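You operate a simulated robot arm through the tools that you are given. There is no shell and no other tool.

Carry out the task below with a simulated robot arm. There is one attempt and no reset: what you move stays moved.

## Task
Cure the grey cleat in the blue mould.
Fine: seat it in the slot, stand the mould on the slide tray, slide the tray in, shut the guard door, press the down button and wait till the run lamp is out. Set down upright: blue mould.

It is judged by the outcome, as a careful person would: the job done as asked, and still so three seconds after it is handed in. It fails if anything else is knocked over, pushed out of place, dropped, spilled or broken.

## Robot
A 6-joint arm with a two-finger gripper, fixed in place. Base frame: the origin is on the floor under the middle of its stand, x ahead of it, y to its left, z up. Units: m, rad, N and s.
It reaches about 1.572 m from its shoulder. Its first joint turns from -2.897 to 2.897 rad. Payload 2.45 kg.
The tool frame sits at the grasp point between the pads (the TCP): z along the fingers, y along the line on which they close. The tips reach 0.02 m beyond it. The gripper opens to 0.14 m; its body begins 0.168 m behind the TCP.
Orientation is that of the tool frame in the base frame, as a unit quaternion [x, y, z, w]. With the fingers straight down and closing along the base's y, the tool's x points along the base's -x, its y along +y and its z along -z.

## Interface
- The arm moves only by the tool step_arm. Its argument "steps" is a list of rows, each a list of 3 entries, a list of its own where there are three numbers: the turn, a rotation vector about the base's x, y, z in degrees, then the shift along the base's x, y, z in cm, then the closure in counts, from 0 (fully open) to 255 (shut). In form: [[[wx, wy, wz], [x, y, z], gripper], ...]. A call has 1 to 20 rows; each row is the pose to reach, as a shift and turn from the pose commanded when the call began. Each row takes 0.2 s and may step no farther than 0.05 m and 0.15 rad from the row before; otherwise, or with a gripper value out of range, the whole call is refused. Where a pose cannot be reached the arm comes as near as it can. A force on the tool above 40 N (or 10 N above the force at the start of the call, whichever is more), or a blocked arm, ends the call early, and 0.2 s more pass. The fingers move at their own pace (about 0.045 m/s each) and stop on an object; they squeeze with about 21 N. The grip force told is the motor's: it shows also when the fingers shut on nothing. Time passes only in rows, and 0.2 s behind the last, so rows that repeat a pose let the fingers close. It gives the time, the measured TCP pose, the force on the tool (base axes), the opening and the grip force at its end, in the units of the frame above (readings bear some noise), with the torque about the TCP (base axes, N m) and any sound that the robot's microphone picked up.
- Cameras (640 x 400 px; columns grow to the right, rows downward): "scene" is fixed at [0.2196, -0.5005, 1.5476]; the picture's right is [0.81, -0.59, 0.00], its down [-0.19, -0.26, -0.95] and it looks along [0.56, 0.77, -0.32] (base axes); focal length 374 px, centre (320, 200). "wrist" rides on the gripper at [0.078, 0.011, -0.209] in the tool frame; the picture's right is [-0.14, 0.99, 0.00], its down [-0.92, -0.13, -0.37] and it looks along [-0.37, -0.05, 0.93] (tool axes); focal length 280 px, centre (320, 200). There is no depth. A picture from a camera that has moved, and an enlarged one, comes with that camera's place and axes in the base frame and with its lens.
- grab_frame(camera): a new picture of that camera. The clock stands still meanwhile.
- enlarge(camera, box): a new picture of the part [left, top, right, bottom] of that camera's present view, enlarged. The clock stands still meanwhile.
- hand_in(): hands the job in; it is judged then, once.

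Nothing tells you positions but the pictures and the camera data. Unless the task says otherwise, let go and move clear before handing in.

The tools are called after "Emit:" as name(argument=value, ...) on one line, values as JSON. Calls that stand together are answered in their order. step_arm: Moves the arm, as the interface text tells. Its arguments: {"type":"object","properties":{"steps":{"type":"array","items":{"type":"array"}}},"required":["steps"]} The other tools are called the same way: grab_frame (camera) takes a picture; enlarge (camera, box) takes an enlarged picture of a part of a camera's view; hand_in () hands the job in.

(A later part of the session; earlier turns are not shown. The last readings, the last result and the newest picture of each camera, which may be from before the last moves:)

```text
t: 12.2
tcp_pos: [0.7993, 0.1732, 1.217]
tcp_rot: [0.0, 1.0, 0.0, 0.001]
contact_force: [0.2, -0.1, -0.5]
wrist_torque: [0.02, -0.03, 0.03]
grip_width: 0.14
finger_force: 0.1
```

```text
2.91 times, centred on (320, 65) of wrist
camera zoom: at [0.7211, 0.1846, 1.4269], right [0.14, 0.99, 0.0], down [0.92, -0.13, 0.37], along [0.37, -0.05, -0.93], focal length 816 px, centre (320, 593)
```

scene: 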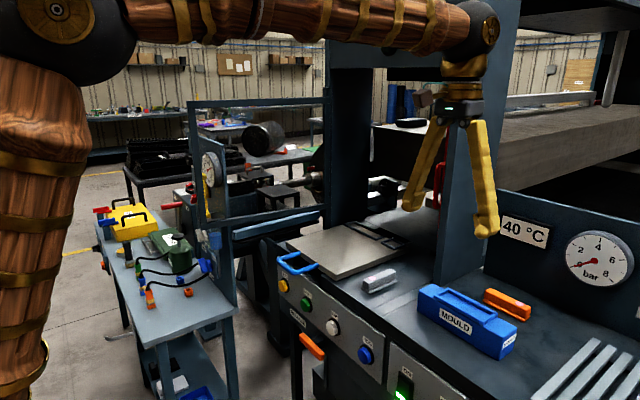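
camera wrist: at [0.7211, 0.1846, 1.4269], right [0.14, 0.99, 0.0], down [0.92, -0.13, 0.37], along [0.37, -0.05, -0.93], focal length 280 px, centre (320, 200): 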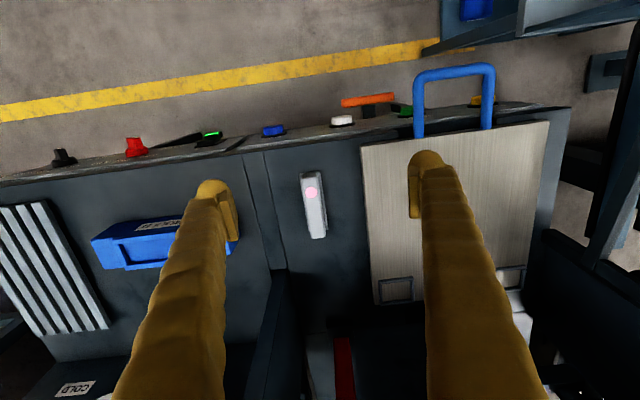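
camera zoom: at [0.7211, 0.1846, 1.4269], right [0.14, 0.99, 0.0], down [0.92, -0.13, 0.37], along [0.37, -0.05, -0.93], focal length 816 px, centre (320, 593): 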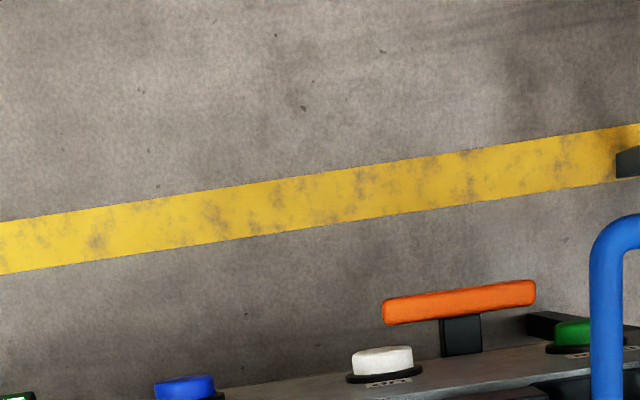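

The cleat's flange measures about 0.1085 × 0.035 m, centred at (0.902, 0.1495) along x; the slot interior is about 0.1135 × 0.04 m. I'll part-close the fingers (to clear the tray edge) and hover above the cleat.

Emit:
step_arm(steps=[[[0, 0, 0], [2.5, -0.6, -2], 120], [[0, 0, 0], [5, -1.2, -5], 120], [[0, 0, 0], [7.5, -1.8, -8], 120], [[0, 0, 0], [9.5, -2.44, -11], 120], [[0, 0, 0], [10.38, -2.44, -14], 120], [[0, 0, 0], [10.38, -2.44, -14], 120]])

Emit:
grab_frame(camera="wrist")

Emit:
enlarge(camera="scene", box=[320, 200, 480, 310])

```text
t: 13.6
tcp_pos: [0.9044, 0.1504, 1.0762]
tcp_rot: [0.0, 1.0, 0.0, -0.001]
contact_force: [-0.3, 0.3, 0.7]
wrist_torque: [0.03, -0.03, -0.01]
grip_width: 0.0741
finger_force: 0.1
```

```text
taken
camera wrist: at [0.8271, 0.1606, 1.2861], right [0.14, 0.99, 0.0], down [0.92, -0.13, 0.37], along [0.37, -0.05, -0.93], focal length 280 px, centre (320, 200)
```

wrist: 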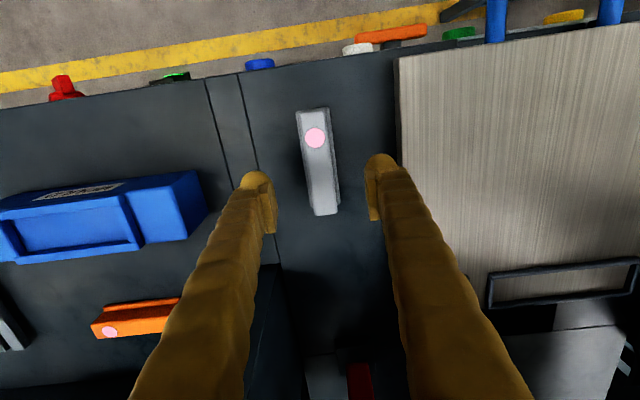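

```text
3.64 times, centred on (400, 255) of scene
camera zoom: at [0.2196, -0.5005, 1.5476], right [0.81, -0.59, 0.0], down [-0.19, -0.26, -0.95], along [0.56, 0.77, -0.32], focal length 1359 px, centre (29, 0)
```

zoom: 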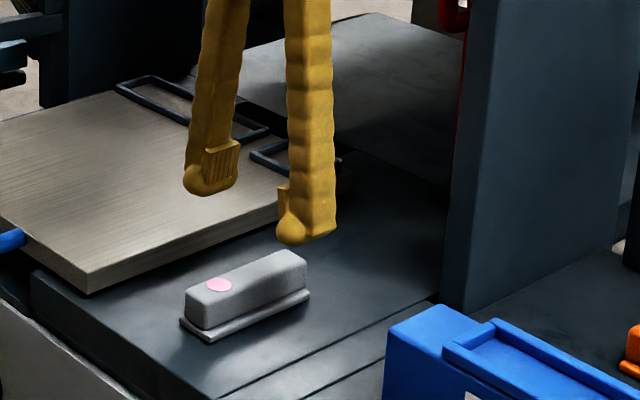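

The cleat is centred between the fingers. I'll descend to grip its upper block, keeping the tips just above its flange.

Emit:
step_arm(steps=[[[0, 0, 0], [0, 0, -3], 120], [[0, 0, 0], [0, 0, -5.5], 120], [[0, 0, 0], [0, 0, -6.8], 120], [[0, 0, 0], [0, 0, -6.8], 120]])

Emit:
enlarge(camera="scene", box=[340, 230, 440, 300])

Emit:
enlarge(camera="wrist", box=[240, 60, 420, 260])

```text
t: 14.6
tcp_pos: [0.9035, 0.1489, 1.0092]
tcp_rot: [0.0, 1.0, 0.0, 0.0]
contact_force: [-0.2, 0.1, -0.4]
wrist_torque: [0.02, 0.01, -0.02]
grip_width: 0.0739
finger_force: 0.0
```

```text
5.71 times, centred on (390, 265) of scene
camera zoom: at [0.2196, -0.5005, 1.5476], right [0.81, -0.59, 0.0], down [-0.19, -0.26, -0.95], along [0.56, 0.77, -0.32], focal length 2136 px, centre (-80, -171)
```

zoom: 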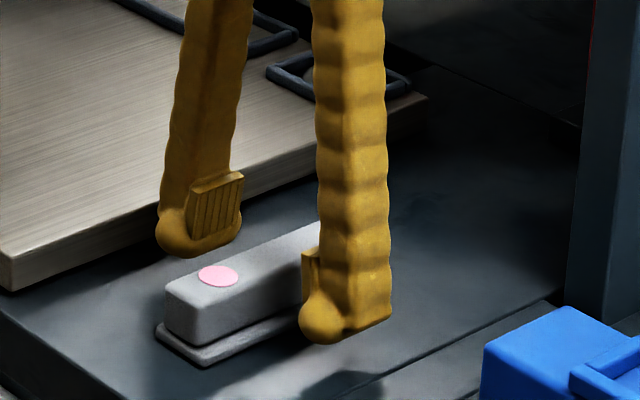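

```text
2.00 times, centred on (330, 160) of wrist
camera zoom: at [0.8257, 0.1598, 1.2191], right [0.14, 0.99, 0.0], down [0.92, -0.13, 0.37], along [0.37, -0.05, -0.93], focal length 561 px, centre (300, 280)
```

zoom: 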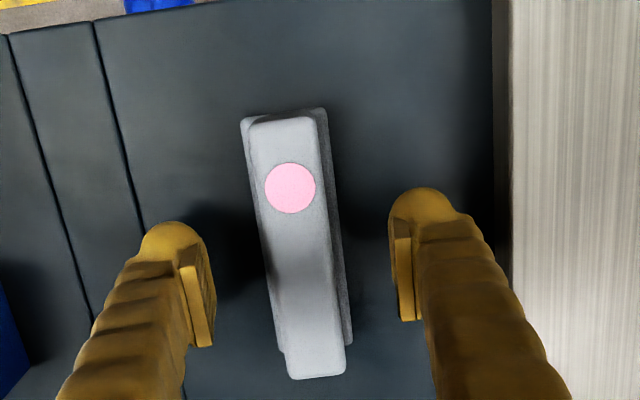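

Fingers are either side of the block with no contact. Closing now.

Emit:
step_arm(steps=[[[0, 0, 0], [0, 0, 0], 255], [[0, 0, 0], [0, 0, 0], 255], [[0, 0, 0], [0, 0, 0], 255], [[0, 0, 0], [0, 0, 0], 255], [[0, 0, 0], [0, 0, 0], 255], [[0, 0, 0], [0, 0, 0], 255]])

Emit:
step_arm(steps=[[[0, 0, 0], [0, 0, 1], 255], [[0, 0, 0], [0, 0, 3], 255], [[0, 0, 0], [0, 0, 6], 255], [[0, 0, 0], [0, 0, 10], 255], [[0, 0, 0], [0, 0, 14], 255], [[0, 0, 0], [0, 0, 14], 255]])

Emit:
grab_frame(camera="wrist")

Emit:
enlarge(camera="scene", box=[330, 180, 450, 300])

```text
t: 16.0
tcp_pos: [0.9035, 0.1479, 1.01]
tcp_rot: [0.0, 1.0, 0.0, 0.0]
contact_force: [0.8, 1.3, 0.0]
wrist_torque: [0.02, -0.02, 0.06]
grip_width: 0.025
finger_force: 21.0
```

```text
t: 17.4
tcp_pos: [0.9027, 0.1512, 1.15]
tcp_rot: [0.0, 1.0, 0.0, 0.0]
contact_force: [0.3, -0.2, -2.0]
wrist_torque: [0.01, 0.0, 0.04]
grip_width: 0.025
finger_force: 20.9
```

```text
taken
camera wrist: at [0.8252, 0.1619, 1.3598], right [0.14, 0.99, 0.0], down [0.92, -0.13, 0.37], along [0.37, -0.05, -0.93], focal length 280 px, centre (320, 200)
```

wrist: 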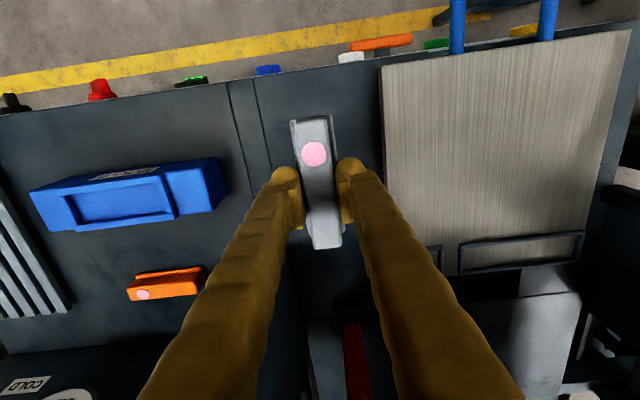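

```text
3.33 times, centred on (390, 240) of scene
camera zoom: at [0.2196, -0.5005, 1.5476], right [0.81, -0.59, 0.0], down [-0.19, -0.26, -0.95], along [0.56, 0.77, -0.32], focal length 1246 px, centre (87, 67)
```

zoom: 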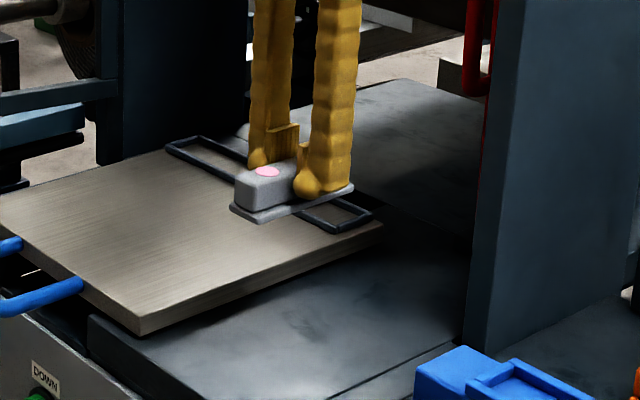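

The cleat is held (0.025 m wide). I'll enlarge to measure how it sits in the grip before turning it 90° for the slot.

Emit:
enlarge(camera="wrist", box=[260, 95, 380, 265])

Emit:
enlarge(camera="wrist", box=[20, 130, 240, 260])

```text
2.35 times, centred on (320, 180) of wrist
camera zoom: at [0.8252, 0.1619, 1.3598], right [0.14, 0.99, 0.0], down [0.92, -0.13, 0.37], along [0.37, -0.05, -0.93], focal length 660 px, centre (320, 247)
```

zoom: 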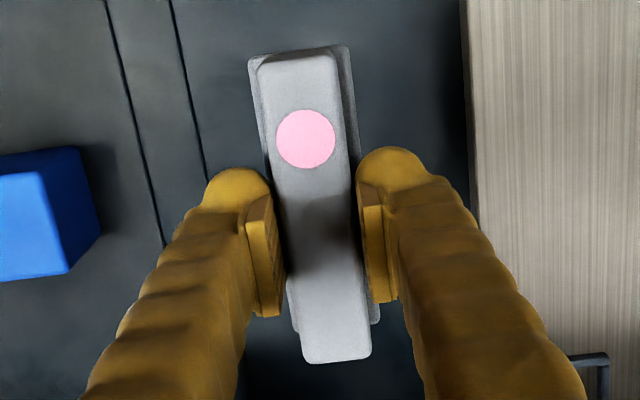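

```text
2.91 times, centred on (130, 195) of wrist
camera zoom: at [0.8252, 0.1619, 1.3598], right [0.14, 0.99, 0.0], down [0.92, -0.13, 0.37], along [0.37, -0.05, -0.93], focal length 816 px, centre (873, 214)
```

zoom: 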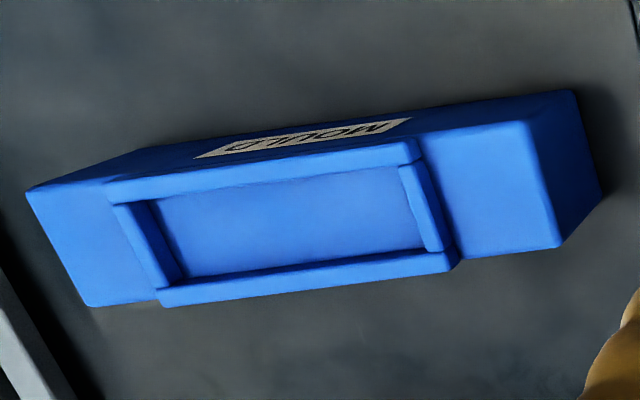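

The cleat sits about 3.5 mm toward −x of the grip point. I'll carry it round at x≈0.86 (clear of the column), turning it +90°, to hover above the mould.

Emit:
step_arm(steps=[[[0, 0, 0], [-2, -1, 1], 255], [[0, 0, 6], [-4, -3, 1], 255], [[0, 0, 14], [-4, -6, 1], 255], [[0, 0, 22], [-4, -9, 1], 255], [[0, 0, 30], [-4, -12, 1], 255], [[0, 0, 38], [-4, -15, 1], 255], [[0, 0, 46], [-4, -18, 1], 255], [[0, 0, 54], [-4, -21, 1], 255], [[0, 0, 62], [-4, -24, 1], 255], [[0, 0, 70], [-3, -24.7, 1], 255], [[0, 0, 78], [-1, -24.7, 1], 255], [[0, 0, 86], [1, -24.7, 0], 255], [[0, 0, 90], [2.3, -24.7, 0], 255], [[0, 0, 90], [2.3, -24.7, 0], 255]])

Emit:
grab_frame(camera="wrist")

Emit:
grab_frame(camera="scene")

```text
t: 20.4
tcp_pos: [0.9238, -0.0974, 1.148]
tcp_rot: [-0.707, 0.707, 0.0, -0.001]
contact_force: [0.0, -0.6, -0.7]
wrist_torque: [0.01, 0.03, 0.02]
grip_width: 0.0248
finger_force: 20.8
```

```text
taken
camera wrist: at [0.9136, -0.1759, 1.3592], right [-0.99, 0.14, 0.0], down [0.13, 0.92, 0.37], along [0.05, 0.37, -0.93], focal length 280 px, centre (320, 200)
```

wrist: 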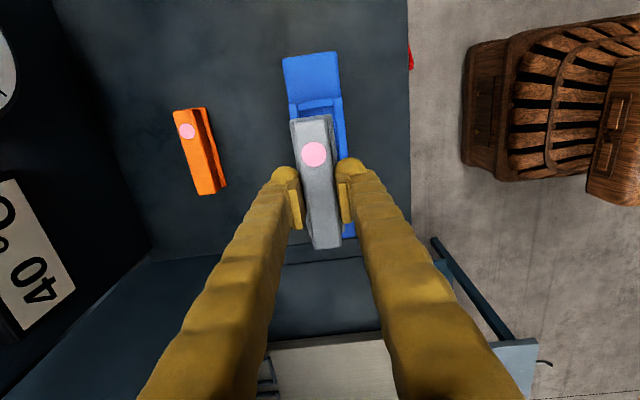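

```text
taken
```

scene: 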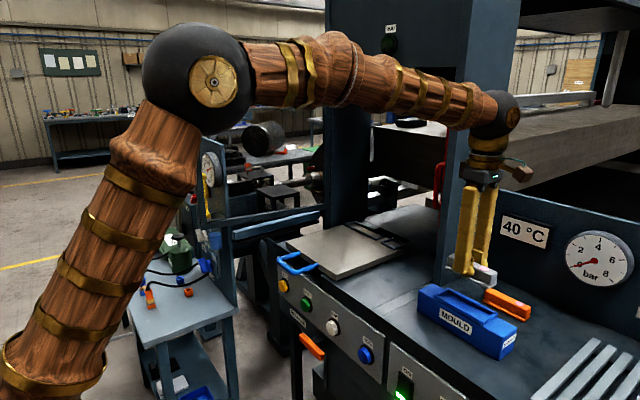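

Rotation worked and the cleat now lies along y above the slot. Let me zoom to align.

Emit:
enlarge(camera="wrist", box=[250, 40, 390, 180])

Emit:
enlarge(camera="wrist", box=[260, 100, 400, 270])

Emit:
enlarge(camera="scene", box=[400, 220, 540, 360])

```text
2.86 times, centred on (320, 110) of wrist
camera zoom: at [0.9136, -0.1759, 1.3592], right [-0.99, 0.14, 0.0], down [0.13, 0.92, 0.37], along [0.05, 0.37, -0.93], focal length 801 px, centre (320, 457)
```

zoom: 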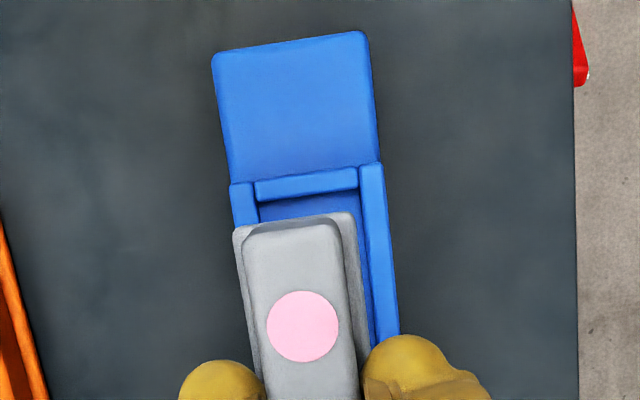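

```text
2.35 times, centred on (330, 185) of wrist
camera zoom: at [0.9136, -0.1759, 1.3592], right [-0.99, 0.14, 0.0], down [0.13, 0.92, 0.37], along [0.05, 0.37, -0.93], focal length 660 px, centre (296, 235)
```

zoom: 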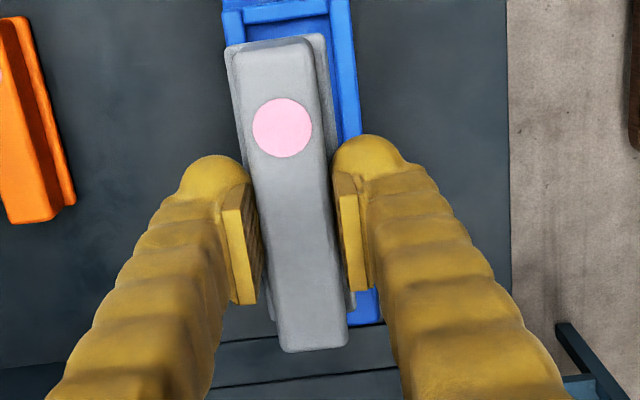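

```text
2.86 times, centred on (470, 290) of scene
camera zoom: at [0.2196, -0.5005, 1.5476], right [0.81, -0.59, 0.0], down [-0.19, -0.26, -0.95], along [0.56, 0.77, -0.32], focal length 1068 px, centre (-109, -57)
```

zoom: 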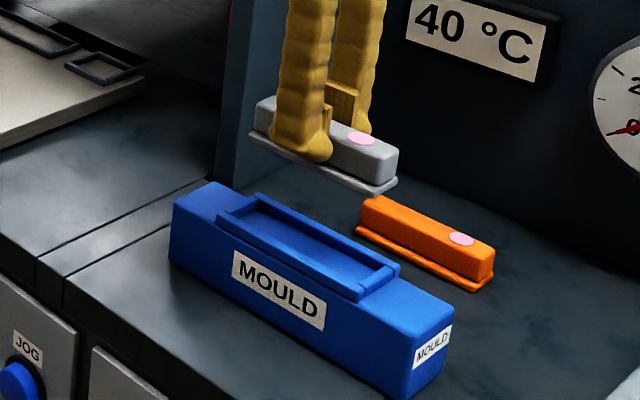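

Slot centre measures about (0.9207, −0.099) and the cleat flange is about 4 mm off in x and 1 mm in y. I'll correct and lower to just above the rim.

Emit:
step_arm(steps=[[[0, 0, 0], [-0.4, 0.12, -1], 255], [[0, 0, 0], [-0.4, 0.12, -4], 255], [[0, 0, 0], [-0.4, 0.12, -6.5], 255], [[0, 0, 0], [-0.4, 0.12, -6.5], 255]])

Emit:
enlarge(camera="wrist", box=[250, 60, 390, 200])

Emit:
enlarge(camera="wrist", box=[270, 180, 410, 320])

Emit:
enlarge(camera="scene", box=[410, 260, 530, 360])

```text
t: 21.4
tcp_pos: [0.9217, -0.0962, 1.0849]
tcp_rot: [-0.707, 0.708, 0.0, 0.0]
contact_force: [0.2, 0.0, -1.7]
wrist_torque: [-0.03, 0.03, -0.01]
grip_width: 0.0248
finger_force: 21.1
```

```text
2.86 times, centred on (320, 130) of wrist
camera zoom: at [0.9111, -0.1738, 1.2942], right [-0.99, 0.14, 0.0], down [0.13, 0.92, 0.37], along [0.05, 0.37, -0.93], focal length 801 px, centre (320, 400)
```

zoom: 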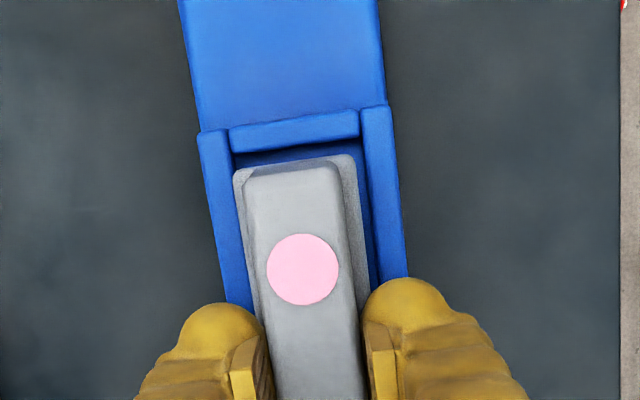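

```text
2.86 times, centred on (340, 250) of wrist
camera zoom: at [0.9111, -0.1738, 1.2942], right [-0.99, 0.14, 0.0], down [0.13, 0.92, 0.37], along [0.05, 0.37, -0.93], focal length 801 px, centre (263, 57)
```

zoom: 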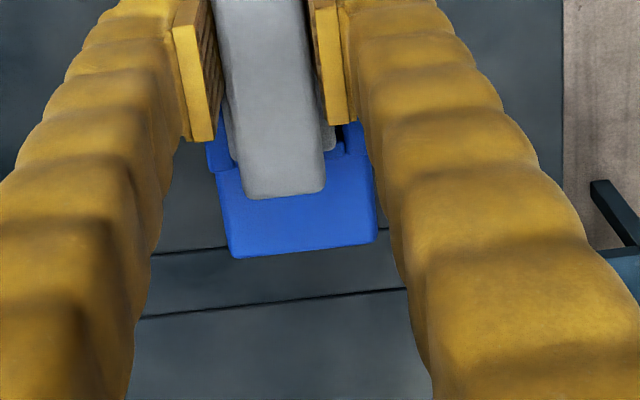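

```text
4.00 times, centred on (470, 310) of scene
camera zoom: at [0.2196, -0.5005, 1.5476], right [0.81, -0.59, 0.0], down [-0.19, -0.26, -0.95], along [0.56, 0.77, -0.32], focal length 1495 px, centre (-280, -240)
```

zoom: 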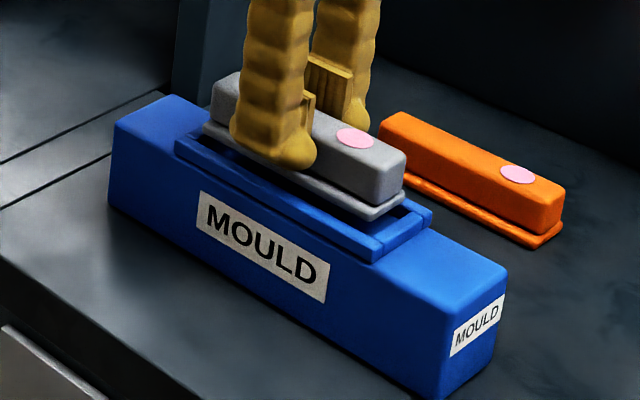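

Flange and slot are aligned within about a millimetre or two. Lowering slowly and watching the force.

Emit:
step_arm(steps=[[[0, 0, 0], [-0.06, -0.05, -0.5], 255], [[0, 0, 0], [-0.06, -0.05, -1.0], 255], [[0, 0, 0], [-0.06, -0.05, -1.4], 255], [[0, 0, 0], [-0.06, -0.05, -1.7], 255], [[0, 0, 0], [-0.06, -0.05, -1.7], 255]])

Emit:
enlarge(camera="scene", box=[410, 260, 530, 360])

Emit:
enlarge(camera="wrist", box=[250, 60, 390, 200])

```text
t: 22.6
tcp_pos: [0.9209, -0.0968, 1.0695]
tcp_rot: [-0.707, 0.707, 0.0, 0.001]
contact_force: [-7.8, 1.6, 33.9]
wrist_torque: [0.04, 0.18, -0.03]
grip_width: 0.0253
finger_force: 21.4
```

```text
4.00 times, centred on (470, 310) of scene
camera zoom: at [0.2196, -0.5005, 1.5476], right [0.81, -0.59, 0.0], down [-0.19, -0.26, -0.95], along [0.56, 0.77, -0.32], focal length 1495 px, centre (-280, -240)
```

zoom: 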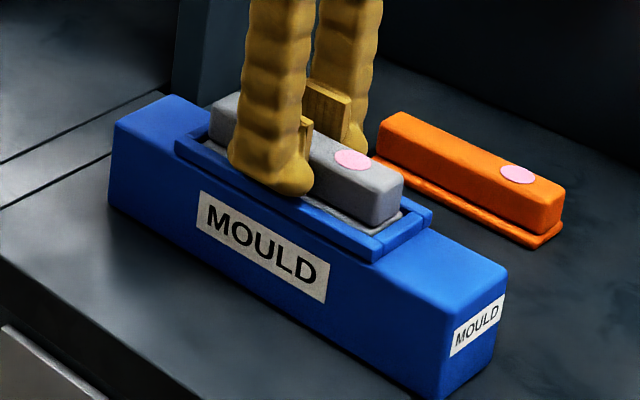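

```text
2.86 times, centred on (320, 130) of wrist
camera zoom: at [0.9101, -0.1751, 1.2786], right [-0.99, 0.14, 0.0], down [0.13, 0.92, 0.37], along [0.05, 0.37, -0.93], focal length 801 px, centre (320, 400)
```

zoom: 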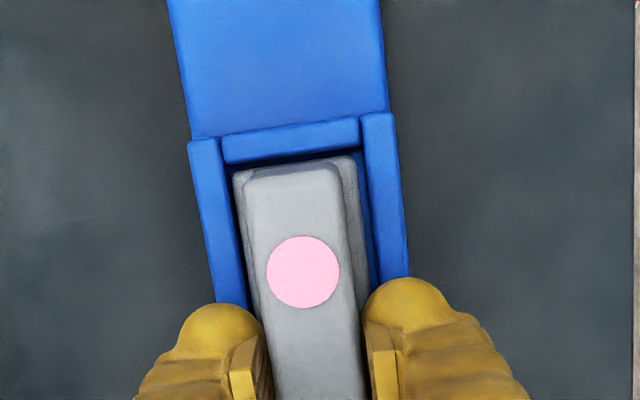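

The cleat meets the floor with about 34 N, and in the scene view its flange looks to be down inside the rim. I'll ease the load slightly, release, and rise to check.

Emit:
step_arm(steps=[[[0, 0, 0], [0, 0, 0.2], 255], [[0, 0, 0], [0, 0, 0.2], 160], [[0, 0, 0], [0, 0, 0.2], 140], [[0, 0, 0], [0, 0, 0.2], 140], [[0, 0, 0], [0, 0, 0.2], 140]])

Emit:
step_arm(steps=[[[0, 0, 0], [0, 0, 1], 140], [[0, 0, 0], [0, 0, 4], 140], [[0, 0, 0], [0, 0, 8], 140], [[0, 0, 0], [0, 0, 12], 140], [[0, 0, 0], [0, 0, 12], 140]])

Emit:
enlarge(camera="wrist", box=[240, 40, 400, 230])

Emit:
enlarge(camera="scene", box=[410, 270, 530, 360])

```text
t: 23.8
tcp_pos: [0.9211, -0.0973, 1.0696]
tcp_rot: [0.708, -0.707, 0.0, 0.0]
contact_force: [-0.1, 0.5, -0.1]
wrist_torque: [-0.01, 0.0, 0.02]
grip_width: 0.0633
finger_force: 0.2
```

```text
t: 25.0
tcp_pos: [0.9203, -0.0986, 1.191]
tcp_rot: [0.707, -0.707, 0.0, 0.0]
contact_force: [-0.4, 0.0, -0.6]
wrist_torque: [-0.01, -0.02, 0.01]
grip_width: 0.0632
finger_force: 0.1
```

```text
2.11 times, centred on (320, 135) of wrist
camera zoom: at [0.9105, -0.1761, 1.4002], right [-0.99, 0.14, 0.0], down [0.13, 0.92, 0.37], along [0.05, 0.37, -0.93], focal length 590 px, centre (320, 337)
```

zoom: 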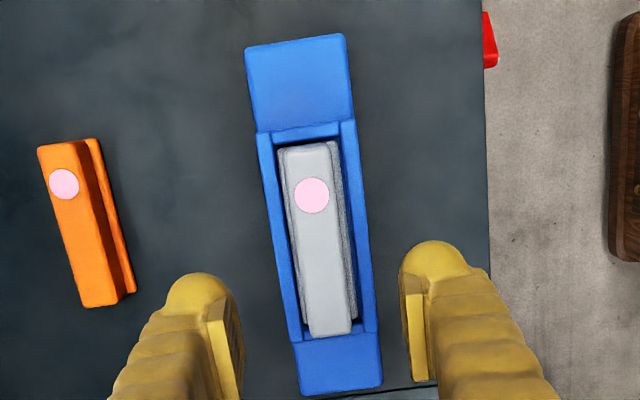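

```text
4.44 times, centred on (470, 315) of scene
camera zoom: at [0.2196, -0.5005, 1.5476], right [0.81, -0.59, 0.0], down [-0.19, -0.26, -0.95], along [0.56, 0.77, -0.32], focal length 1661 px, centre (-347, -311)
```

zoom: 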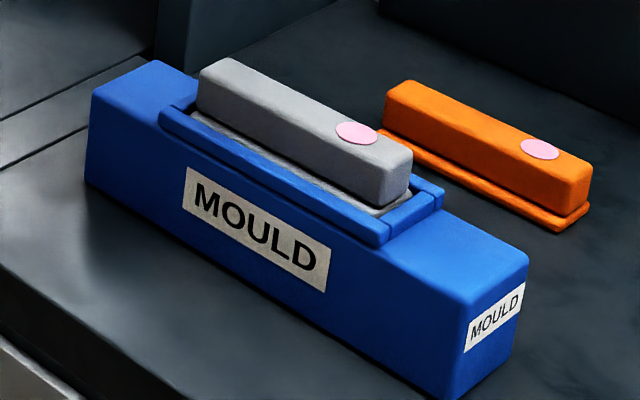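

The cleat is down inside the slot, centred. Next I'll open to about 0.09 m and lower around the mould's sides to grip it.

Emit:
step_arm(steps=[[[0, 0, 0], [0, -0.25, 0], 90], [[0, 0, 0], [0, -0.25, -2], 90], [[0, 0, 0], [0, -0.25, -6], 90], [[0, 0, 0], [0, -0.25, -10], 90], [[0, 0, 0], [0, -0.25, -14], 90], [[0, 0, 0], [0, -0.25, -17], 90], [[0, 0, 0], [0, -0.25, -18.4], 90], [[0, 0, 0], [0, -0.25, -18.4], 90]])

Emit:
enlarge(camera="wrist", box=[220, 40, 420, 260])

Emit:
enlarge(camera="scene", box=[400, 220, 540, 360])

```text
t: 26.8
tcp_pos: [0.9204, -0.1, 1.0071]
tcp_rot: [0.707, -0.707, 0.0, 0.0]
contact_force: [1.1, 0.5, 0.6]
wrist_torque: [0.03, 0.03, 0.02]
grip_width: 0.0904
finger_force: 0.1
```

```text
1.82 times, centred on (320, 150) of wrist
camera zoom: at [0.9113, -0.1787, 1.2176], right [-0.99, 0.14, 0.0], down [0.13, 0.92, 0.37], along [0.05, 0.37, -0.93], focal length 510 px, centre (320, 291)
```

zoom: 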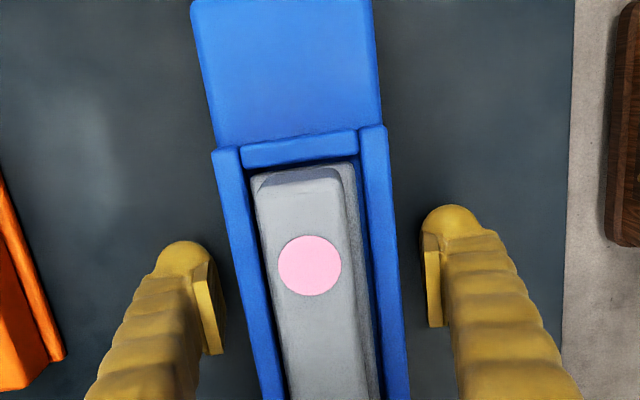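

```text
2.86 times, centred on (470, 290) of scene
camera zoom: at [0.2196, -0.5005, 1.5476], right [0.81, -0.59, 0.0], down [-0.19, -0.26, -0.95], along [0.56, 0.77, -0.32], focal length 1068 px, centre (-109, -57)
```

zoom: 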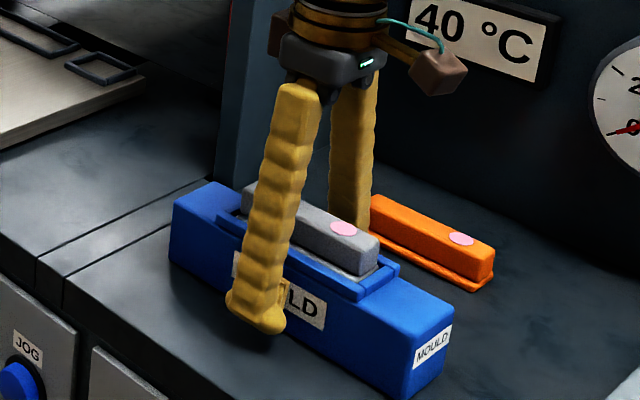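

The fingers straddle the mould at mid-length. Closing, then a small test lift.

Emit:
step_arm(steps=[[[0, 0, 0], [0, 0, 0], 255], [[0, 0, 0], [0, 0, 0], 255], [[0, 0, 0], [0, 0, 0], 255], [[0, 0, 0], [0, 0, 0], 255], [[0, 0, 0], [0, 0, 0], 255]])

Emit:
step_arm(steps=[[[0, 0, 0], [0, 0, 0.5], 255], [[0, 0, 0], [0, 0, 1], 255], [[0, 0, 0], [0, 0, 2], 255], [[0, 0, 0], [0, 0, 3], 255], [[0, 0, 0], [0, 0, 3], 255]])

Emit:
enlarge(camera="scene", box=[400, 220, 540, 360])

```text
t: 28.0
tcp_pos: [0.9208, -0.1007, 1.0077]
tcp_rot: [0.707, -0.707, 0.0, 0.0]
contact_force: [-1.5, -0.6, -0.2]
wrist_torque: [0.0, -0.02, 0.01]
grip_width: 0.0601
finger_force: 21.0
```

```text
t: 29.2
tcp_pos: [0.9216, -0.0996, 1.0353]
tcp_rot: [-0.707, 0.707, 0.0, 0.0]
contact_force: [0.1, 0.1, -5.7]
wrist_torque: [0.04, -0.03, 0.01]
grip_width: 0.0607
finger_force: 21.5
```

```text
2.86 times, centred on (470, 290) of scene
camera zoom: at [0.2196, -0.5005, 1.5476], right [0.81, -0.59, 0.0], down [-0.19, -0.26, -0.95], along [0.56, 0.77, -0.32], focal length 1068 px, centre (-109, -57)
```

zoom: 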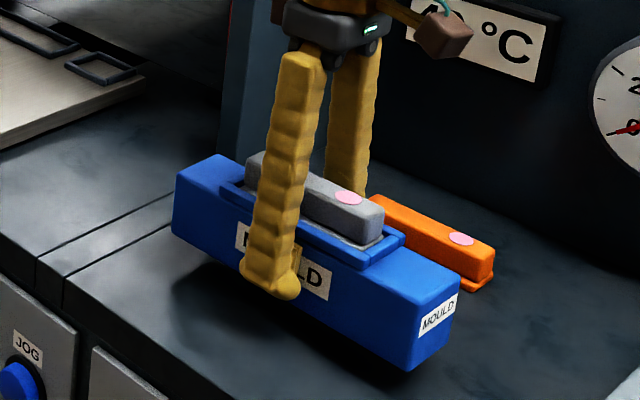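

The mould lifts level with the cleat in it (about 0.6 kg). I'll carry it at x≈0.87 past the column and hover over the middle of the tray.

Emit:
step_arm(steps=[[[0, 0, 0], [-1, 0, 3], 255], [[0, 0, 0], [-3, 2, 6], 255], [[0, 0, 0], [-5, 5, 7], 255], [[0, 0, 0], [-5, 9, 7], 255], [[0, 0, 0], [-5, 13, 7], 255], [[0, 0, 0], [-5, 17, 7], 255], [[0, 0, 0], [-5, 21, 7], 255], [[0, 0, 0], [-5, 25, 7], 255], [[0, 0, 0], [-5, 29, 7], 255], [[0, 0, 0], [-5, 33, 7], 255], [[0, 0, 0], [-5, 37, 7], 255], [[0, 0, 0], [-5, 41, 7], 255], [[0, 0, 0], [-4, 44, 7], 255], [[0, 0, 0], [-2, 46.5, 7], 255], [[0, 0, 0], [1, 47.2, 7], 255], [[0, 0, 0], [3.9, 47.2, 7], 255], [[0, 0, 0], [3.9, 47.2, 7], 255]])

Emit:
grab_frame(camera="wrist")

Emit:
grab_frame(camera="scene")

```text
t: 32.8
tcp_pos: [0.9605, 0.3718, 1.1057]
tcp_rot: [0.707, -0.707, 0.0, 0.0]
contact_force: [-0.9, -0.5, -6.4]
wrist_torque: [-0.01, -0.03, 0.0]
grip_width: 0.0602
finger_force: 20.9
```

```text
taken
camera wrist: at [0.9503, 0.294, 1.3158], right [-0.99, 0.14, 0.0], down [0.13, 0.92, 0.37], along [0.05, 0.37, -0.93], focal length 280 px, centre (320, 200)
```

wrist: 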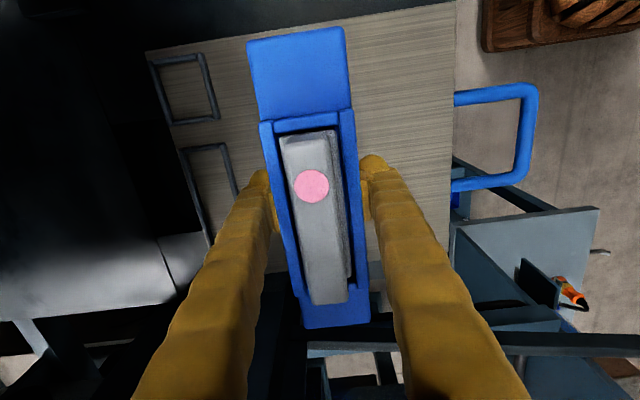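

```text
taken
```

scene: 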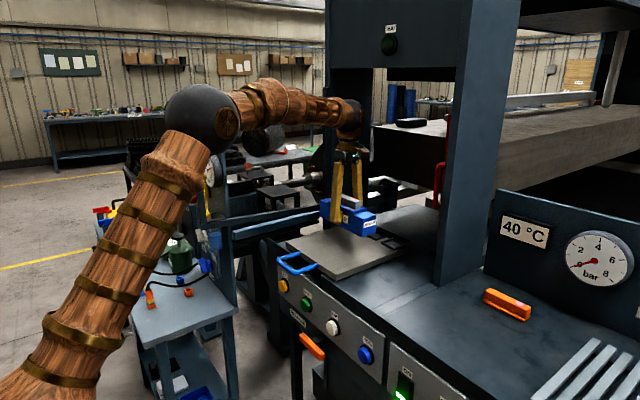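

The mould is over the tray's flat area with margin all round (footprint about x 0.93–0.99, y 0.264–0.482). Lowering it gently.

Emit:
step_arm(steps=[[[0, 0, 0], [0, 0, -3], 255], [[0, 0, 0], [0, 0, -5], 255], [[0, 0, 0], [0, 0, -5.8], 255], [[0, 0, 0], [0, 0, -6.2], 255], [[0, 0, 0], [0, 0, -6.5], 255], [[0, 0, 0], [0, 0, -6.5], 255]])

Emit:
enlarge(camera="scene", box=[260, 170, 420, 290])

```text
t: 34.2
tcp_pos: [0.9612, 0.3728, 1.0407]
tcp_rot: [0.708, -0.706, -0.001, 0.001]
contact_force: [0.0, 0.3, -7.3]
wrist_torque: [0.01, 0.03, -0.03]
grip_width: 0.0602
finger_force: 20.8
```

```text
3.33 times, centred on (340, 230) of scene
camera zoom: at [0.2196, -0.5005, 1.5476], right [0.81, -0.59, 0.0], down [-0.19, -0.26, -0.95], along [0.56, 0.77, -0.32], focal length 1246 px, centre (253, 100)
```

zoom: 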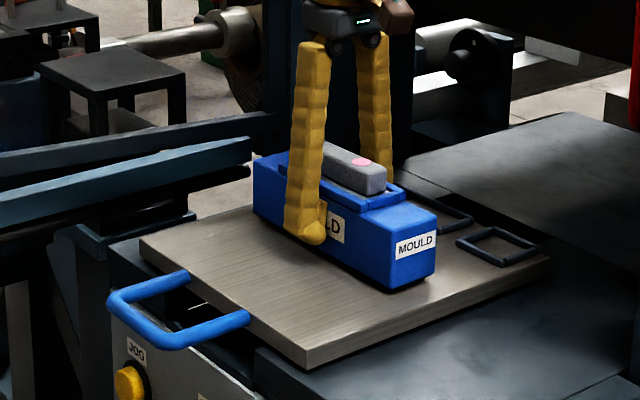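

Almost down. A few more millimetres until the force shows contact.

Emit:
step_arm(steps=[[[0, 0, 0], [0, 0, -0.15], 255], [[0, 0, 0], [0, 0, -0.3], 255], [[0, 0, 0], [0, 0, -0.4], 255], [[0, 0, 0], [0, 0, -0.4], 255]])

```text
t: 35.2
tcp_pos: [0.9598, 0.3717, 1.0362]
tcp_rot: [0.707, -0.707, 0.0, 0.001]
contact_force: [-0.1, -0.3, -6.8]
wrist_torque: [-0.03, 0.01, 0.0]
grip_width: 0.0603
finger_force: 20.5
```

Emit:
step_arm(steps=[[[0, 0, 0], [0, 0, -0.1], 255], [[0, 0, 0], [0, 0, -0.2], 255], [[0, 0, 0], [0, 0, -0.3], 255], [[0, 0, 0], [0, 0, -0.3], 255]])

Emit:
enlarge(camera="scene", box=[300, 200, 400, 275])

```text
t: 36.2
tcp_pos: [0.96, 0.3722, 1.0336]
tcp_rot: [-0.707, 0.707, 0.0, 0.0]
contact_force: [-0.1, 1.0, -6.2]
wrist_torque: [0.12, -0.08, -0.05]
grip_width: 0.0603
finger_force: 20.6
```

```text
5.33 times, centred on (350, 238) of scene
camera zoom: at [0.2196, -0.5005, 1.5476], right [0.81, -0.59, 0.0], down [-0.19, -0.26, -0.95], along [0.56, 0.77, -0.32], focal length 1993 px, centre (160, 0)
```

zoom: 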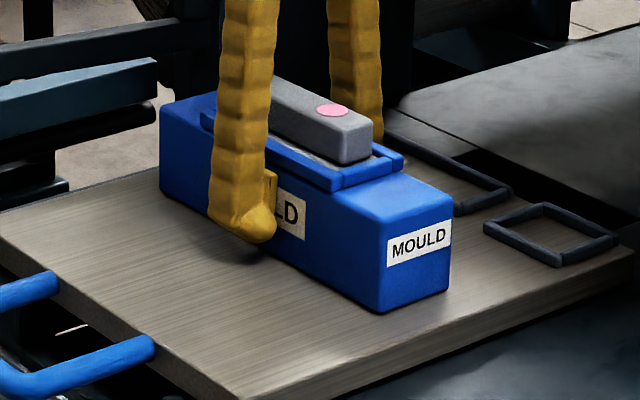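

It looks to be touching down at one end. Continuing in 1 mm steps.

Emit:
step_arm(steps=[[[0, 0, 0], [0, 0, -0.05], 255], [[0, 0, 0], [0, 0, -0.1], 255], [[0, 0, 0], [0, 0, -0.15], 255], [[0, 0, 0], [0, 0, -0.15], 255]])

```text
t: 37.2
tcp_pos: [0.961, 0.3718, 1.0325]
tcp_rot: [-0.707, 0.708, -0.001, 0.001]
contact_force: [-2.9, 8.0, 19.2]
wrist_torque: [-0.15, 0.01, 0.01]
grip_width: 0.0604
finger_force: 20.4
```

Contact made. I'll ease off 1 mm and release, then rise straight up.

Emit:
step_arm(steps=[[[0, 0, 0], [0, 0, 0.08], 255], [[0, 0, 0], [0, 0, 0.08], 110], [[0, 0, 0], [0, 0, 0.08], 95], [[0, 0, 0], [0, 0, 0.08], 95], [[0, 0, 0], [0, 0, 0.08], 95]])

Emit:
step_arm(steps=[[[0, 0, 0], [0, 0, 1], 95], [[0, 0, 0], [0, 0, 4], 95], [[0, 0, 0], [0, 0, 8], 95], [[0, 0, 0], [0, 0, 12], 95], [[0, 0, 0], [0, 0, 15], 95], [[0, 0, 0], [0, 0, 15], 95]])

Emit:
grab_frame(camera="wrist")

Emit:
enlarge(camera="scene", box=[260, 170, 420, 290])

```text
t: 38.4
tcp_pos: [0.9611, 0.3727, 1.0332]
tcp_rot: [0.707, -0.707, 0.0, 0.0]
contact_force: [-0.1, 0.4, -0.1]
wrist_torque: [0.0, 0.01, 0.03]
grip_width: 0.0879
finger_force: 0.0
```

```text
t: 39.8
tcp_pos: [0.9603, 0.3726, 1.1838]
tcp_rot: [-0.707, 0.707, 0.0, 0.0]
contact_force: [-0.4, -0.2, 1.2]
wrist_torque: [-0.01, -0.02, 0.03]
grip_width: 0.088
finger_force: 0.1
```

```text
taken
camera wrist: at [0.9495, 0.294, 1.3933], right [-0.99, 0.14, 0.0], down [0.13, 0.92, 0.37], along [0.05, 0.37, -0.93], focal length 280 px, centre (320, 200)
```

wrist: 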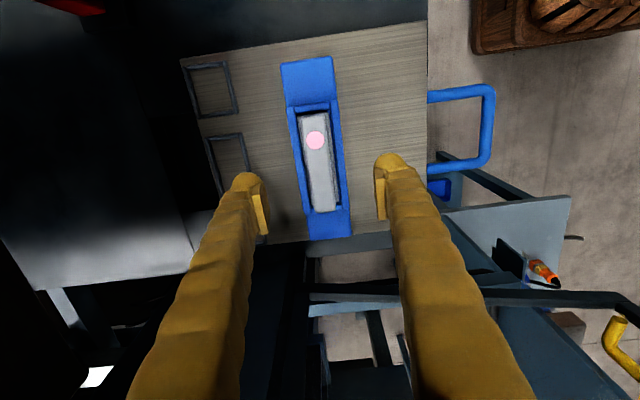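

```text
3.33 times, centred on (340, 230) of scene
camera zoom: at [0.2196, -0.5005, 1.5476], right [0.81, -0.59, 0.0], down [-0.19, -0.26, -0.95], along [0.56, 0.77, -0.32], focal length 1246 px, centre (253, 100)
```

zoom: 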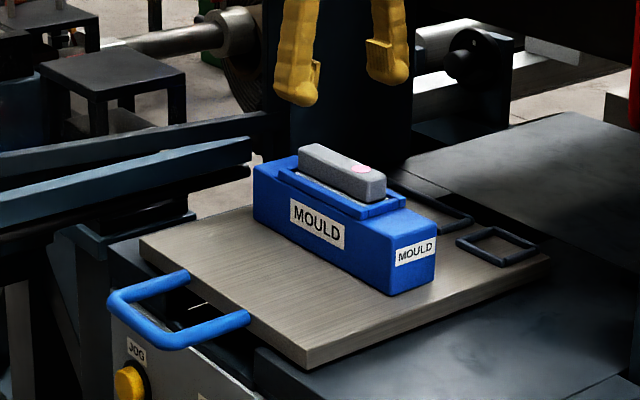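

The mould with the cleat stands upright on the tray. The tray handle crossbar is at about x 0.725, y 0.33–0.43, z 0.99, so I'll back out, untwist and close the fingers before tilting forward to push it.

Emit:
step_arm(steps=[[[0, 0, 0], [-1, 0, 3], 95], [[0, 0, -8], [-4, 0, 5], 95], [[0, 0, -16], [-8, 0, 6], 120], [[0, 0, -24], [-12, 0, 7], 160], [[0, 0, -32], [-16, 0, 7], 200], [[0, 0, -40], [-20, 0, 7], 255], [[0, 0, -48], [-24, 0, 7], 255], [[0, 0, -56], [-28, 0, 7], 255], [[0, 0, -64], [-32, 0, 7], 255], [[0, 0, -72], [-34, 0, 7], 255], [[0, 0, -80], [-34, 0, 7], 255], [[0, 0, -88], [-34, 0, 7], 255], [[0, 0, -90], [-34, 0, 7], 255], [[0, 0, -90], [-34, 0, 7], 255]])

Emit:
grab_frame(camera="wrist")

Emit:
grab_frame(camera="scene")

```text
t: 42.8
tcp_pos: [0.6194, 0.3727, 1.2524]
tcp_rot: [0.001, 1.0, 0.0, 0.0]
contact_force: [-0.3, 0.5, -0.9]
wrist_torque: [0.02, 0.02, -0.01]
grip_width: 0.0
finger_force: 20.8
```

```text
taken
camera wrist: at [0.5422, 0.3828, 1.4631], right [0.14, 0.99, 0.0], down [0.92, -0.13, 0.37], along [0.37, -0.05, -0.93], focal length 280 px, centre (320, 200)
```

wrist: 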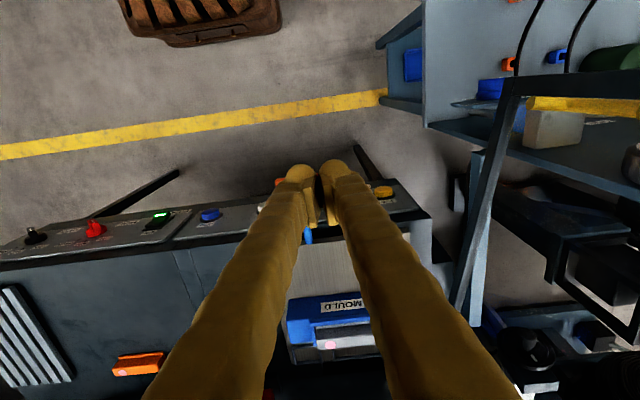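

```text
taken
```

scene: 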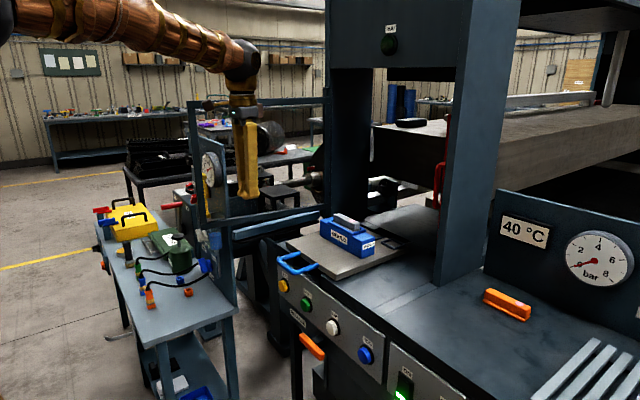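

The hand is upright and closed at (0.62, 0.37). I'll tilt it 45° forward while lowering in front of the tray handle.

Emit:
step_arm(steps=[[[0, -7.5, 0], [0, 0.1, -3], 255], [[0, -15, 0], [0, 0.2, -6], 255], [[0, -22.5, 0], [0, 0.3, -9], 255], [[0, -30, 0], [0, 0.3, -12], 255], [[0, -37.5, 0], [0, 0.3, -15], 255], [[0, -45, 0], [0, 0.3, -18], 255], [[0, -45, 0], [0, 0.3, -20], 255], [[0, -45, 0], [0, 0.3, -20], 255]])

Emit:
grab_frame(camera="wrist")

Emit:
enlarge(camera="scene", box=[200, 160, 400, 320])

```text
t: 44.6
tcp_pos: [0.6193, 0.3772, 1.0531]
tcp_rot: [0.0, 0.924, 0.001, 0.383]
contact_force: [0.4, -1.0, 0.2]
wrist_torque: [-0.01, 0.02, 0.01]
grip_width: 0.0
finger_force: 21.3
```

```text
taken
camera wrist: at [0.4168, 0.3874, 1.146], right [0.1, 0.99, 0.1], down [0.39, -0.13, 0.91], along [0.92, -0.05, -0.4], focal length 280 px, centre (320, 200)
```

wrist: 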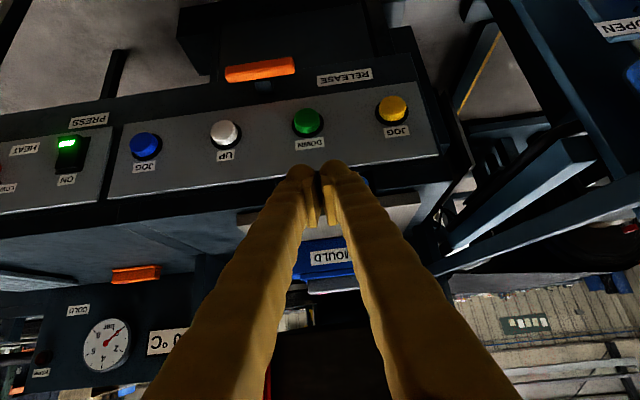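

```text
2.50 times, centred on (300, 240) of scene
camera zoom: at [0.2196, -0.5005, 1.5476], right [0.81, -0.59, 0.0], down [-0.19, -0.26, -0.95], along [0.56, 0.77, -0.32], focal length 934 px, centre (370, 100)
```

zoom: 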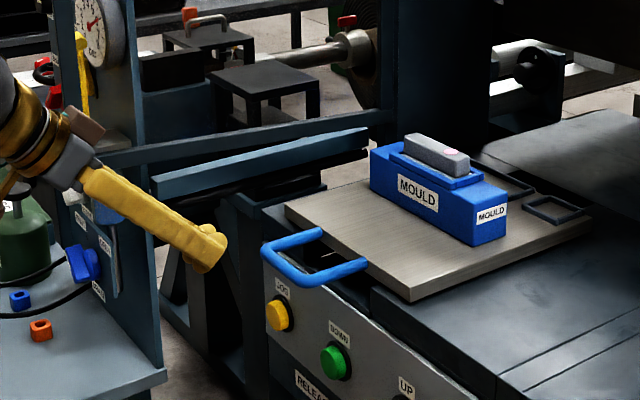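

The fingertips are just in front of and above the blue handle. I'll look closely at their relation before pushing.

Emit:
enlarge(camera="wrist", box=[220, 130, 440, 270])

Emit:
enlarge(camera="scene", box=[250, 220, 340, 290])

```text
2.86 times, centred on (330, 200) of wrist
camera zoom: at [0.4168, 0.3874, 1.146], right [0.1, 0.99, 0.1], down [0.39, -0.13, 0.91], along [0.92, -0.05, -0.4], focal length 801 px, centre (291, 200)
```

zoom: 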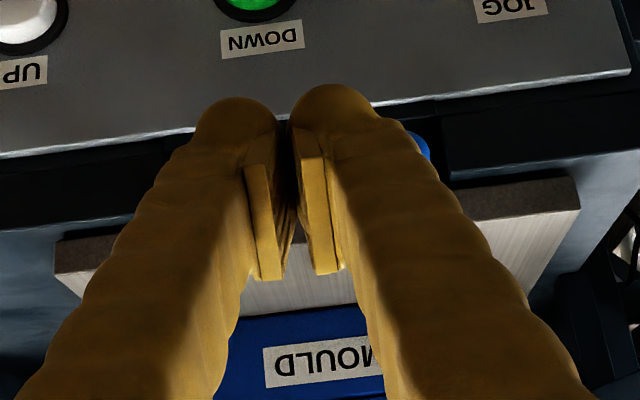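

```text
5.71 times, centred on (295, 255) of scene
camera zoom: at [0.2196, -0.5005, 1.5476], right [0.81, -0.59, 0.0], down [-0.19, -0.26, -0.95], along [0.56, 0.77, -0.32], focal length 2136 px, centre (463, -114)
```

zoom: 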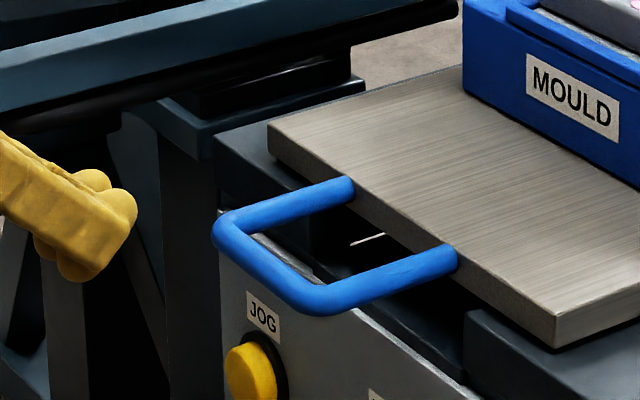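

The crossbar centre is at about x 0.73, z 0.994. I'll drop the tips to bar height in front of it and ease forward to contact.

Emit:
step_arm(steps=[[[0, 0, 0], [1, 0, -2.5], 255], [[0, 0, 0], [3, -0.1, -5], 255], [[0, 0, 0], [5, -0.1, -5], 255], [[0, 0, 0], [6.5, -0.1, -5], 255], [[0, 0, 0], [6.5, -0.1, -5], 255]])

Emit:
enlarge(camera="scene", box=[240, 210, 350, 290])

Emit:
enlarge(camera="wrist", box=[220, 110, 440, 270])

```text
t: 45.8
tcp_pos: [0.6852, 0.3755, 1.0027]
tcp_rot: [-0.001, 0.924, 0.001, 0.382]
contact_force: [-0.2, -0.4, -0.7]
wrist_torque: [0.03, 0.01, 0.02]
grip_width: 0.0002
finger_force: 21.0
```

```text
5.00 times, centred on (295, 250) of scene
camera zoom: at [0.2196, -0.5005, 1.5476], right [0.81, -0.59, 0.0], down [-0.19, -0.26, -0.95], along [0.56, 0.77, -0.32], focal length 1869 px, centre (445, -50)
```

zoom: 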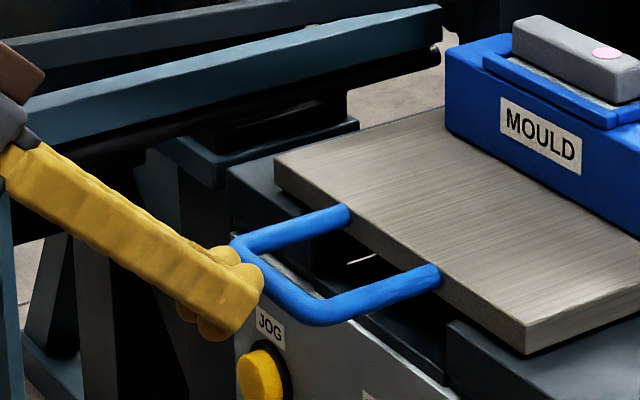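

```text
2.50 times, centred on (330, 190) of wrist
camera zoom: at [0.4818, 0.3862, 1.0958], right [0.1, 0.99, 0.1], down [0.39, -0.13, 0.91], along [0.92, -0.05, -0.4], focal length 701 px, centre (295, 225)
```

zoom: 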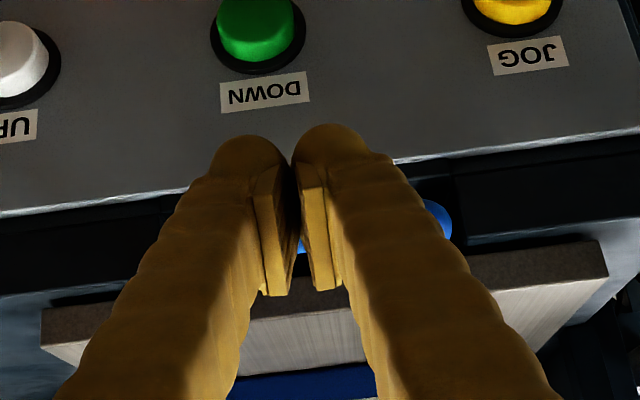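

With a 45° tilt the slanted fingertips would ride on the bar, so a vertical hand pushing with its finger fronts is better (there is ample headroom). Backing off and straightening up.

Emit:
step_arm(steps=[[[0, 0, 0], [-3, 0, 1], 255], [[0, 8, 0], [-5, 0, 3], 255], [[0, 16, 0], [-5, 0, 4], 255], [[0, 24, 0], [-5, 0, 4], 255], [[0, 32, 0], [-5, 0, 4], 255], [[0, 40, 0], [-5, 0, 4], 255], [[0, 45, 0], [-5, 0, 4], 255], [[0, 45, 0], [-4, 0, 2], 255], [[0, 45, 0], [-3, 0, 0], 255], [[0, 45, 0], [-3, 0, -0.1], 255]])

Emit:
enlarge(camera="scene", box=[240, 200, 350, 290])

Emit:
grab_frame(camera="wrist")

```text
t: 48.0
tcp_pos: [0.6558, 0.3739, 1.0013]
tcp_rot: [0.001, 1.0, 0.0, -0.001]
contact_force: [0.0, 0.1, 0.1]
wrist_torque: [0.03, -0.02, -0.02]
grip_width: 0.0
finger_force: 20.6
```

```text
4.44 times, centred on (295, 245) of scene
camera zoom: at [0.2196, -0.5005, 1.5476], right [0.81, -0.59, 0.0], down [-0.19, -0.26, -0.95], along [0.56, 0.77, -0.32], focal length 1661 px, centre (431, 0)
```

zoom: 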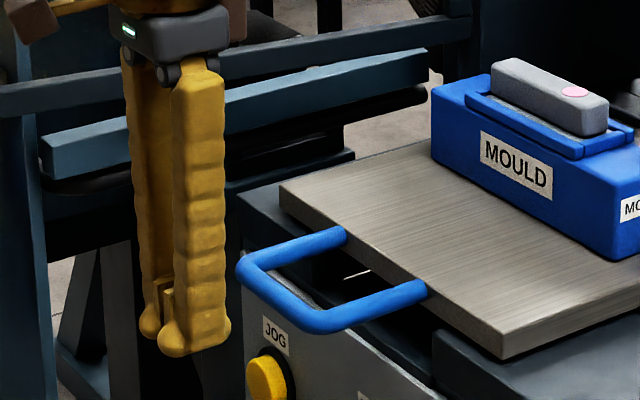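

```text
taken
camera wrist: at [0.5771, 0.3847, 1.2118], right [0.14, 0.99, 0.0], down [0.92, -0.13, 0.37], along [0.37, -0.05, -0.93], focal length 280 px, centre (320, 200)
```

wrist: 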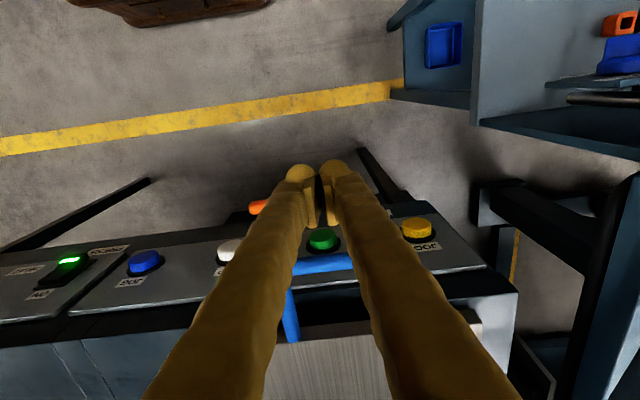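

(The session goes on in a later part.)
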